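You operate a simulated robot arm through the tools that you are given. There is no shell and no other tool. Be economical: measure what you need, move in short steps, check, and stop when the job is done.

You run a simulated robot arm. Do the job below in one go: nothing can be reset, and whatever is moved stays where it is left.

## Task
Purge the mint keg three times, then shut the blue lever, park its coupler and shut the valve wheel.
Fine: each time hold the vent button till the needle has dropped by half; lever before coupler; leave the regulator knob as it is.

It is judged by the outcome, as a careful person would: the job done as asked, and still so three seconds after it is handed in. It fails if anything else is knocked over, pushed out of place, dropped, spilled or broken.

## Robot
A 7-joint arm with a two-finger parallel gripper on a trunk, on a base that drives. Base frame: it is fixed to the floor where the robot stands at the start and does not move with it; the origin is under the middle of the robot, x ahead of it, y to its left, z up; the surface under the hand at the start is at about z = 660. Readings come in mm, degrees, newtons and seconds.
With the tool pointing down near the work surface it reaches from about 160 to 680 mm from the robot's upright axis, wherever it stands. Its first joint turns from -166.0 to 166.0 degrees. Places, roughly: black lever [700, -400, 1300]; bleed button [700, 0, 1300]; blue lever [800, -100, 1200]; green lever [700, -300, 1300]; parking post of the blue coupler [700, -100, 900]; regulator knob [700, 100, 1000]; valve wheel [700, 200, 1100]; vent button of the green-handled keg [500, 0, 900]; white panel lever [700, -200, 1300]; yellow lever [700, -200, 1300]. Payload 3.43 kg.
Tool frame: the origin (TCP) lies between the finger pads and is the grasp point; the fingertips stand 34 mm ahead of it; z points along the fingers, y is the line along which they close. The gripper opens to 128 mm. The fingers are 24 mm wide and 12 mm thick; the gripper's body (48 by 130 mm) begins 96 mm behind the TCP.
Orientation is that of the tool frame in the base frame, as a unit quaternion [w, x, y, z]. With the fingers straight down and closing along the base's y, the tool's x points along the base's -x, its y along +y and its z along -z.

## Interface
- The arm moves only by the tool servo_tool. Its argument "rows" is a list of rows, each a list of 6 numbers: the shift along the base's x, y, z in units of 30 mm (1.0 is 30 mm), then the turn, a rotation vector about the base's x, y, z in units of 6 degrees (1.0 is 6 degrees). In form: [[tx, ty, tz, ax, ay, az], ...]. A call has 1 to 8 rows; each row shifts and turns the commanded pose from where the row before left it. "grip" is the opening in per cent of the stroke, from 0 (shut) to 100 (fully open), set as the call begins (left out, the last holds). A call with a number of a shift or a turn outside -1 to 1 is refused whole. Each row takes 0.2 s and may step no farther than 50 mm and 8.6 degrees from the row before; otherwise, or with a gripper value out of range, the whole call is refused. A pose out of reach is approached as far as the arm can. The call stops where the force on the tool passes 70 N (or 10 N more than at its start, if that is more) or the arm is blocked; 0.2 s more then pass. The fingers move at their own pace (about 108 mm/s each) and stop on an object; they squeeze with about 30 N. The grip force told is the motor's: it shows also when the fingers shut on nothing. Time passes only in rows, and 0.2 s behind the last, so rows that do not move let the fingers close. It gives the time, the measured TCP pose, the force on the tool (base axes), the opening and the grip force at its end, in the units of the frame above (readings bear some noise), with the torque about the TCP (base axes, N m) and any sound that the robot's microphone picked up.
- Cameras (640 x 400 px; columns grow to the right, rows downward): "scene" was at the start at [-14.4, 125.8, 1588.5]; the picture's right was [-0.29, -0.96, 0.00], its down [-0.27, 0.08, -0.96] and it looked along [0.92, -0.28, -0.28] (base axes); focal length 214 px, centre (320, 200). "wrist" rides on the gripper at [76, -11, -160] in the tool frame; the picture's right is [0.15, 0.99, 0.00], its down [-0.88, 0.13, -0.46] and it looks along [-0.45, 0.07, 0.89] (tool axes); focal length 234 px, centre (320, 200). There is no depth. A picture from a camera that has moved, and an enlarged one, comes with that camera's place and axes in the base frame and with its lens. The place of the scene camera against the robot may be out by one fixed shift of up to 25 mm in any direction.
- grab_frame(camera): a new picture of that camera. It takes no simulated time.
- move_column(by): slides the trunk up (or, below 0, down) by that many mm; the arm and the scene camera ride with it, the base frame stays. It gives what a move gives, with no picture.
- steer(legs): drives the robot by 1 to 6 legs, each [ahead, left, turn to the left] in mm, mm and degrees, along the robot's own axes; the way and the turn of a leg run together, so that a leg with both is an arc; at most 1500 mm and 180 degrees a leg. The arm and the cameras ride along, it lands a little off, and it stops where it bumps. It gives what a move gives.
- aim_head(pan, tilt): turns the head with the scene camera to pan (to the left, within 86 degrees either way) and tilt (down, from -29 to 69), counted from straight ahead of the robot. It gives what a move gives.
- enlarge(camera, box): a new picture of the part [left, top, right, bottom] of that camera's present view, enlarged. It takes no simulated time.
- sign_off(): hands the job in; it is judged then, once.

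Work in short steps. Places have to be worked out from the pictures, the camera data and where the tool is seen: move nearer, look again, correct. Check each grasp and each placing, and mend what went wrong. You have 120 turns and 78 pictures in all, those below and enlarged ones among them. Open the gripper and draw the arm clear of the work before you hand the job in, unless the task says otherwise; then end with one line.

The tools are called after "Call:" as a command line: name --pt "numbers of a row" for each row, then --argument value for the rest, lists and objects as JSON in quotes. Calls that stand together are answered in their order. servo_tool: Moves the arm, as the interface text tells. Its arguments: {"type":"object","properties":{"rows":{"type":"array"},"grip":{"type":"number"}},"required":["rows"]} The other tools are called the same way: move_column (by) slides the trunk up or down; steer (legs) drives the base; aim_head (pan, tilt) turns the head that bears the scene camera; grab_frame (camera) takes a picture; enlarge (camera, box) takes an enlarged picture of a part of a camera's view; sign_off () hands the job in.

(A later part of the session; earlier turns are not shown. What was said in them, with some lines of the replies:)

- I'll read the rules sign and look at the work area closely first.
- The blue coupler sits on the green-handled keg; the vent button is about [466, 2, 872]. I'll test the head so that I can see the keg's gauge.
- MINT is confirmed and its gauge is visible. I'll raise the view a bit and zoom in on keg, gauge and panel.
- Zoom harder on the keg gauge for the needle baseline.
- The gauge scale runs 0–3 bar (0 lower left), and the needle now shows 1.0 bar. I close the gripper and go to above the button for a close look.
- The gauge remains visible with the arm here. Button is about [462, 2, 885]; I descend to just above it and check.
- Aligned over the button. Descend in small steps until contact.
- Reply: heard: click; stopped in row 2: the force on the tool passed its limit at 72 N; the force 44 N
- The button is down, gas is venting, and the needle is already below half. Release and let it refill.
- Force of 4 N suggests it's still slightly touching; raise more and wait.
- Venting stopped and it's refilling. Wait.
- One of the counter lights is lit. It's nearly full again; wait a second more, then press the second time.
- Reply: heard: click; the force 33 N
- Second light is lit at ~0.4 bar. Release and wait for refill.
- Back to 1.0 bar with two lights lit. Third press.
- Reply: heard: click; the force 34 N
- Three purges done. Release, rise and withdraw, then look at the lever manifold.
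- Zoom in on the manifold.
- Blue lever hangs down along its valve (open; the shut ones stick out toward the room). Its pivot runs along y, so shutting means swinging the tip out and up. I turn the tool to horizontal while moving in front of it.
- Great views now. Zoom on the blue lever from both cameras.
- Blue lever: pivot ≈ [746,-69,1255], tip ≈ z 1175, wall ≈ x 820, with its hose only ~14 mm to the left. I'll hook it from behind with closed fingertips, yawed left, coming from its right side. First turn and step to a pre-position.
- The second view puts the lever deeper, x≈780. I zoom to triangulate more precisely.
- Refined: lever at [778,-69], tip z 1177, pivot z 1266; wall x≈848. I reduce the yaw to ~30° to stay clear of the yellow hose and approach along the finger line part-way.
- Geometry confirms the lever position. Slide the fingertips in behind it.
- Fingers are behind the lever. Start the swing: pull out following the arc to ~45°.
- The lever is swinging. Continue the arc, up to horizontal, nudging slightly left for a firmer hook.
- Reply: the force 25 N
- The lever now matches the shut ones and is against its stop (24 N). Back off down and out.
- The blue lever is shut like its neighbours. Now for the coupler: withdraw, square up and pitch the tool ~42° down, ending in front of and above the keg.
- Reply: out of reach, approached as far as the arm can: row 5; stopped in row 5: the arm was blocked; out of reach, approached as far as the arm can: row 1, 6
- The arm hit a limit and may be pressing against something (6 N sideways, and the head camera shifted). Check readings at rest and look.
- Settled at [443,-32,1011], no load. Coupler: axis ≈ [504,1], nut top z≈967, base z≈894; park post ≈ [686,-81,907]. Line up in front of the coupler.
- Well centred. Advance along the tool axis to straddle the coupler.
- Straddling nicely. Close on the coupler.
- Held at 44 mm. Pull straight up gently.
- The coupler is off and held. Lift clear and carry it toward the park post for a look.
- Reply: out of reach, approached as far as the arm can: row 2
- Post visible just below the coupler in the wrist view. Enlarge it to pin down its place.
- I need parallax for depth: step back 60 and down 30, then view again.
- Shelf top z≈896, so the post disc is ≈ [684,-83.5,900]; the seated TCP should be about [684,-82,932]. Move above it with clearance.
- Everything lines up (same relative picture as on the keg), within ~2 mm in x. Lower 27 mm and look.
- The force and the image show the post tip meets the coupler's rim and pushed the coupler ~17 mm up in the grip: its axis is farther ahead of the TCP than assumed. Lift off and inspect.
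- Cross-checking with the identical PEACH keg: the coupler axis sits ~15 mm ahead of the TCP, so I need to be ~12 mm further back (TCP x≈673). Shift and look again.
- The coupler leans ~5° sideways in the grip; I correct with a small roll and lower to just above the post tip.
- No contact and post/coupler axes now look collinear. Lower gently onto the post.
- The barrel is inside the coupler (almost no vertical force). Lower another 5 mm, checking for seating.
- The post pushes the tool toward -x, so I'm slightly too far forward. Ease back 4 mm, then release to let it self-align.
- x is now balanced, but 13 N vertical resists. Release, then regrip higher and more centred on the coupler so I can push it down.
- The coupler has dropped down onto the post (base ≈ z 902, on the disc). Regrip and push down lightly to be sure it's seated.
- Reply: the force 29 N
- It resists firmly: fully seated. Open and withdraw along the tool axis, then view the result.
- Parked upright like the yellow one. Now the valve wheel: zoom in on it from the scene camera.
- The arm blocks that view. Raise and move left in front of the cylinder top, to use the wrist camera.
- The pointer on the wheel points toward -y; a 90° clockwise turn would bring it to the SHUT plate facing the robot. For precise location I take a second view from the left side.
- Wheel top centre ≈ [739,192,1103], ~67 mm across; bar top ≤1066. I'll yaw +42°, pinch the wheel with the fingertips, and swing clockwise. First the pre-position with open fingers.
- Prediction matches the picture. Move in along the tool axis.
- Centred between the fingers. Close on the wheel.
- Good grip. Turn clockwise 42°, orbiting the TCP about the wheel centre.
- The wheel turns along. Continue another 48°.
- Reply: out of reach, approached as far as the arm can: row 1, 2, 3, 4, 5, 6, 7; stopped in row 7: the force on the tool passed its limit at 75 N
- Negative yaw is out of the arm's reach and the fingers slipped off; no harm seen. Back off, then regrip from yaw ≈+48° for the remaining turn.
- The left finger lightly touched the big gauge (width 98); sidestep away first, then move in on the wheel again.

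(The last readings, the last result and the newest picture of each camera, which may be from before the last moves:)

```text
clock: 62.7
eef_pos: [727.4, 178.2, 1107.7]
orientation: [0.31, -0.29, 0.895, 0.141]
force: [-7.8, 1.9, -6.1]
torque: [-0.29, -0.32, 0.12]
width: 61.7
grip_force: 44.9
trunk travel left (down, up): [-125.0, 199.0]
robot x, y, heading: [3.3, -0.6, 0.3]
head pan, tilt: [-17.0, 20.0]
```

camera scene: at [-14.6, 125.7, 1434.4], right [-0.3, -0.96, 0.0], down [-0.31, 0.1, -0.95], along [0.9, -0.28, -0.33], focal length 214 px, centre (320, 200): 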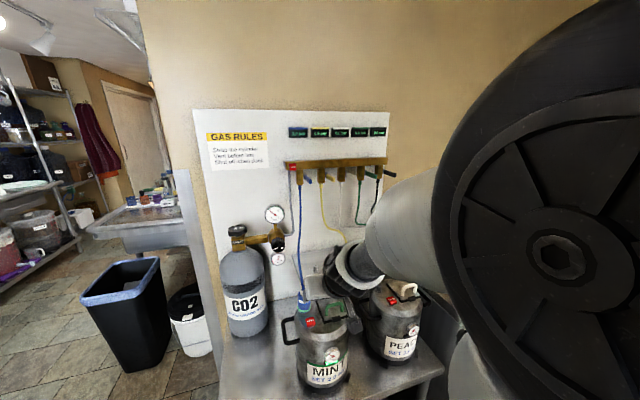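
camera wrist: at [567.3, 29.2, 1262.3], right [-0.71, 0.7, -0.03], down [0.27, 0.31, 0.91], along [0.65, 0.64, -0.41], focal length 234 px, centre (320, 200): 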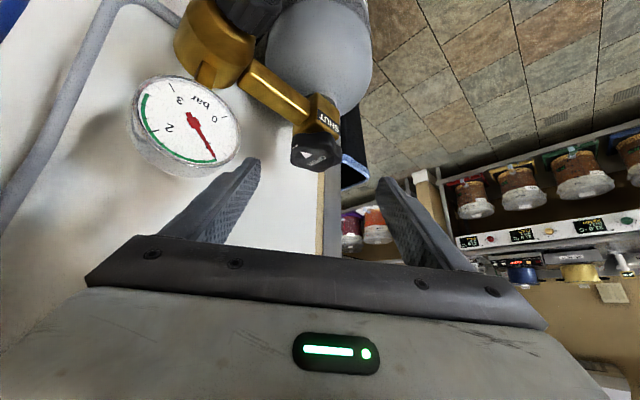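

Gripped (61.7 mm). Turn clockwise 42° again.

Call:
servo_tool --pt "-0.033 0.041 0 0 0 -1" --pt "-0.028 0.044 0 0 0 -1" --pt "-0.024 0.047 0 0 0 -1" --pt "-0.019 0.049 0 0 0 -1" --pt "-0.013 0.051 0 0 0 -1" --pt "-0.008 0.052 0 0 0 -1" --pt "-0.003 0.052 0 0 0 -1"

Call:
enlarge --camera "wrist" --box '[200, 80, 440, 240]'

```text
clock: 64.3
eef_pos: [723.3, 191.8, 1108.3]
orientation: [0.339, 0.049, 0.939, 0.022]
force: [-21.1, 16.0, -9.7]
torque: [0.01, 0.42, 0.38]
width: 61.9
grip_force: 45.0
trunk travel left (down, up): [-125.0, 199.0]
robot x, y, heading: [-0.5, 1.4, 0.2]
head pan, tilt: [-17.0, 20.0]
```

```text
2.50 times, centred on (320, 160) of wrist
camera zoom: at [559.7, 187.7, 1181.9], right [-0.04, 1.0, -0.02], down [0.39, 0.03, 0.92], along [0.92, 0.03, -0.39], focal length 585 px, centre (320, 300)
```

zoom: 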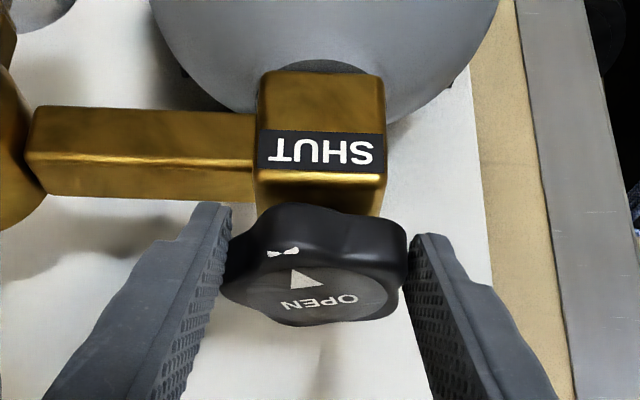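

The pointer is ~16° short of pointing at the SHUT plate. Regrip: open, rotate back 30°, close.

Call:
servo_tool --pt "0 0 0 0 0 0" --pt "0 0 0 0 0 0" --pt "0.003 -0.052 0 0 0 1" --pt "0.008 -0.052 0 0 0 1" --pt "0.013 -0.051 0 0 0 1" --pt "0.019 -0.049 0 0 0 1" --pt "0.024 -0.047 0 0 0 1" --grip 70

Call:
servo_tool --pt "0 0 0 0 0 0" --pt "0 0 0 0 0 0" --pt "0 0 0 0 0 0" --grip 0

Call:
servo_tool --pt "-0.024 0.047 0 0 0 -1" --pt "-0.019 0.049 0 0 0 -1" --pt "-0.013 0.051 0 0 0 -1" --pt "-0.008 0.052 0 0 0 -1"

Call:
enlarge --camera "wrist" --box '[200, 80, 440, 240]'

```text
clock: 65.9
eef_pos: [726.0, 179.7, 1109.1]
orientation: [0.324, -0.194, 0.92, 0.108]
force: [0.5, 0.0, 0.9]
torque: [-0.04, -0.03, 0.02]
width: 89.5
grip_force: 0.1
trunk travel left (down, up): [-125.0, 199.0]
robot x, y, heading: [-3.4, 1.1, 0.2]
head pan, tilt: [-17.0, 20.0]
```

```text
clock: 66.7
eef_pos: [726.6, 181.5, 1109.9]
orientation: [0.323, -0.196, 0.919, 0.109]
force: [-3.9, 5.6, 0.6]
torque: [0.14, -0.02, 0.15]
width: 61.7
grip_force: 45.2
trunk travel left (down, up): [-125.0, 199.0]
robot x, y, heading: [-5.0, 5.5, 0.2]
head pan, tilt: [-17.0, 20.0]
```

```text
clock: 67.7
eef_pos: [724.1, 190.5, 1109.0]
orientation: [0.34, -0.001, 0.94, 0.039]
force: [-8.1, 17.4, 0.7]
torque: [-0.67, -0.36, 1.45]
width: 62.3
grip_force: 44.7
trunk travel left (down, up): [-125.0, 199.0]
robot x, y, heading: [-1.7, 1.3, 0.3]
head pan, tilt: [-17.0, 20.0]
```

```text
2.50 times, centred on (320, 160) of wrist
camera zoom: at [562.6, 168.8, 1182.0], right [-0.14, 0.99, -0.02], down [0.38, 0.07, 0.92], along [0.91, 0.12, -0.39], focal length 585 px, centre (320, 300)
```

zoom: 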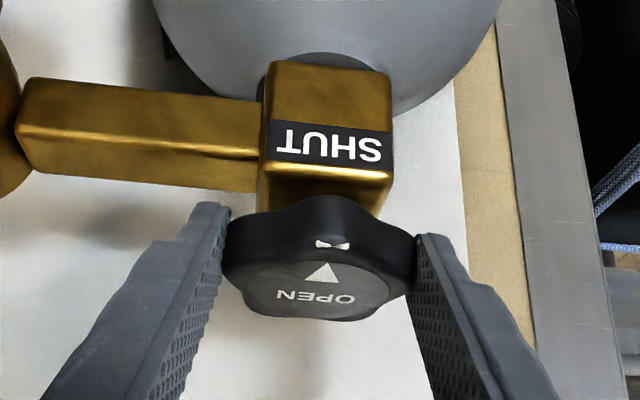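

Pointer is at SHUT and the torque has risen to 1.45 N·m — the stop. One small extra nudge to make sure, then release and withdraw.

Call:
servo_tool --pt "-0.003 0.052 0 0 0 -0.7"

Call:
servo_tool --pt "0 0 0 0 0 0" --pt "0 0 0 0 0 0" --pt "0 0 0 0 0 0" --pt "-0.6 0 0.75 0 0 0" --pt "-0.6 0 0.75 0 0 0" --pt "-0.6 0 0.75 0 0 0" --pt "-0.9 0 0.4 0 0 0" --pt "-0.9 0 0 0 0 0" --grip 80

Call:
grab_frame --camera "wrist"

```text
clock: 68.1
eef_pos: [723.5, 191.5, 1109.6]
orientation: [0.34, 0.032, 0.939, 0.028]
force: [-7.7, 19.3, 0.4]
torque: [-0.22, -0.24, 1.5]
width: 62.3
grip_force: 44.7
trunk travel left (down, up): [-125.0, 199.0]
robot x, y, heading: [-0.7, -2.6, 0.1]
head pan, tilt: [-17.0, 20.0]
```

```text
clock: 69.9
eef_pos: [617.2, 188.7, 1187.8]
orientation: [0.34, 0.036, 0.939, 0.026]
force: [-0.5, -0.5, -0.2]
torque: [0.02, 0.0, 0.02]
width: 102.2
grip_force: 0.1
trunk travel left (down, up): [-125.0, 199.0]
robot x, y, heading: [0.1, 2.9, 0.4]
head pan, tilt: [-17.0, 20.0]
```

```text
3 pictures are left
camera wrist: at [454.5, 180.2, 1261.6], right [-0.06, 1.0, -0.02], down [0.39, 0.04, 0.92], along [0.92, 0.05, -0.39], focal length 234 px, centre (320, 200)
```

wrist: 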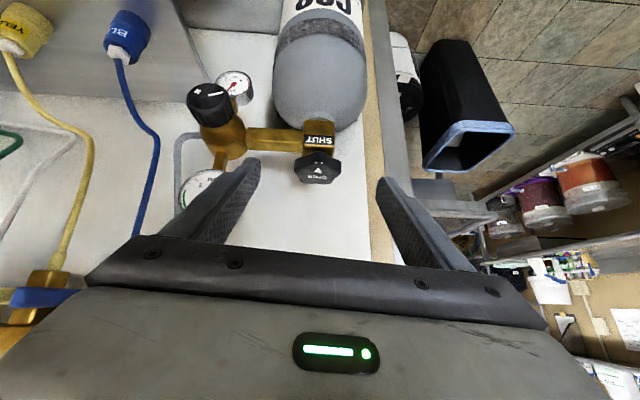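

Wheel is shut and released. Draw the arm back clear and take a final scene check.

Call:
servo_tool --pt "-0.7 -0.9 0.3 0 0 0" --pt "-0.7 -0.9 0.3 0 0 0" --pt "-0.7 -0.9 0.3 0 0 0" --pt "-0.7 -0.9 0 0 0 0" --pt "0 -1 0 0 0 0" --pt "0 -1 0 0 0 0" --pt "0 -1 0 0 0 0" --pt "0 -1 0 0 0 0"

Call:
grab_frame --camera "scene"

```text
clock: 71.7
eef_pos: [534.4, -40.3, 1214.5]
orientation: [0.34, 0.036, 0.939, 0.027]
force: [-0.1, 0.5, 0.9]
torque: [0.01, 0.02, 0.01]
width: 102.4
grip_force: 0.0
trunk travel left (down, up): [-125.0, 199.0]
robot x, y, heading: [-3.2, -1.7, -0.1]
head pan, tilt: [-17.0, 20.0]
```

```text
2 pictures are left
camera scene: at [-15.0, 126.7, 1432.7], right [-0.29, -0.96, 0.0], down [-0.33, 0.1, -0.94], along [0.9, -0.27, -0.34], focal length 214 px, centre (320, 200)
```

scene: 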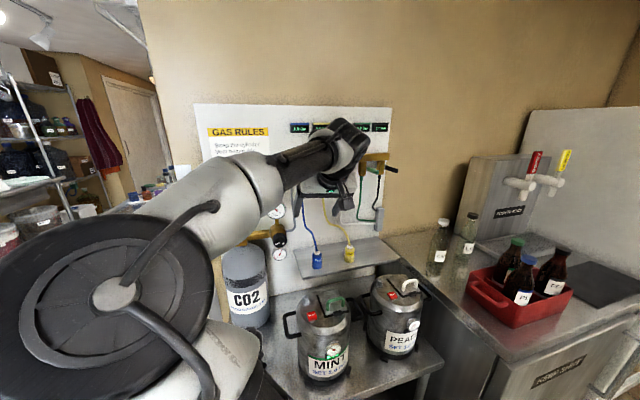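

Enlarge for the coupler, regulator knob, and keg lights.

Call:
enlarge --camera "scene" --box '[250, 180, 390, 370]'

```text
2.11 times, centred on (320, 275) of scene
camera zoom: at [-15.0, 126.7, 1432.7], right [-0.29, -0.96, 0.0], down [-0.33, 0.1, -0.94], along [0.9, -0.27, -0.34], focal length 452 px, centre (320, 42)
```

zoom: 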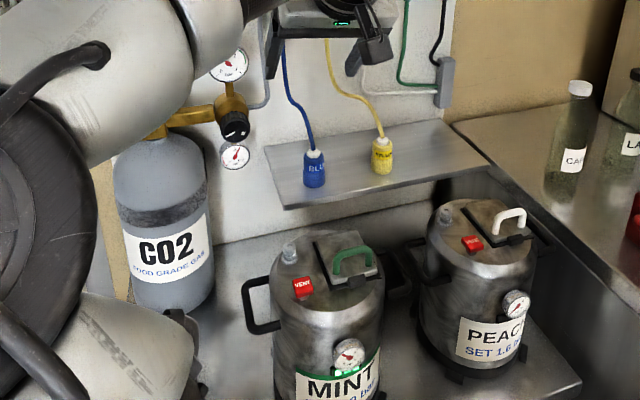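

Everything shows as asked: three lights on the mint keg, blue lever shut, coupler parked, wheel at SHUT, knob unchanged, gripper open and clear. Handing in.

Call:
sign_off

```text
The job is handed in.
```

The mint keg was purged three times. Then the blue lever was shut, its coupler parked on the post and the valve wheel turned to SHUT; the regulator knob was not touched. On the way, the gripper slipped off the wheel once and had to regrip, and a finger lightly touched the regulator's pressure gauge. No damage showed in the pictures.
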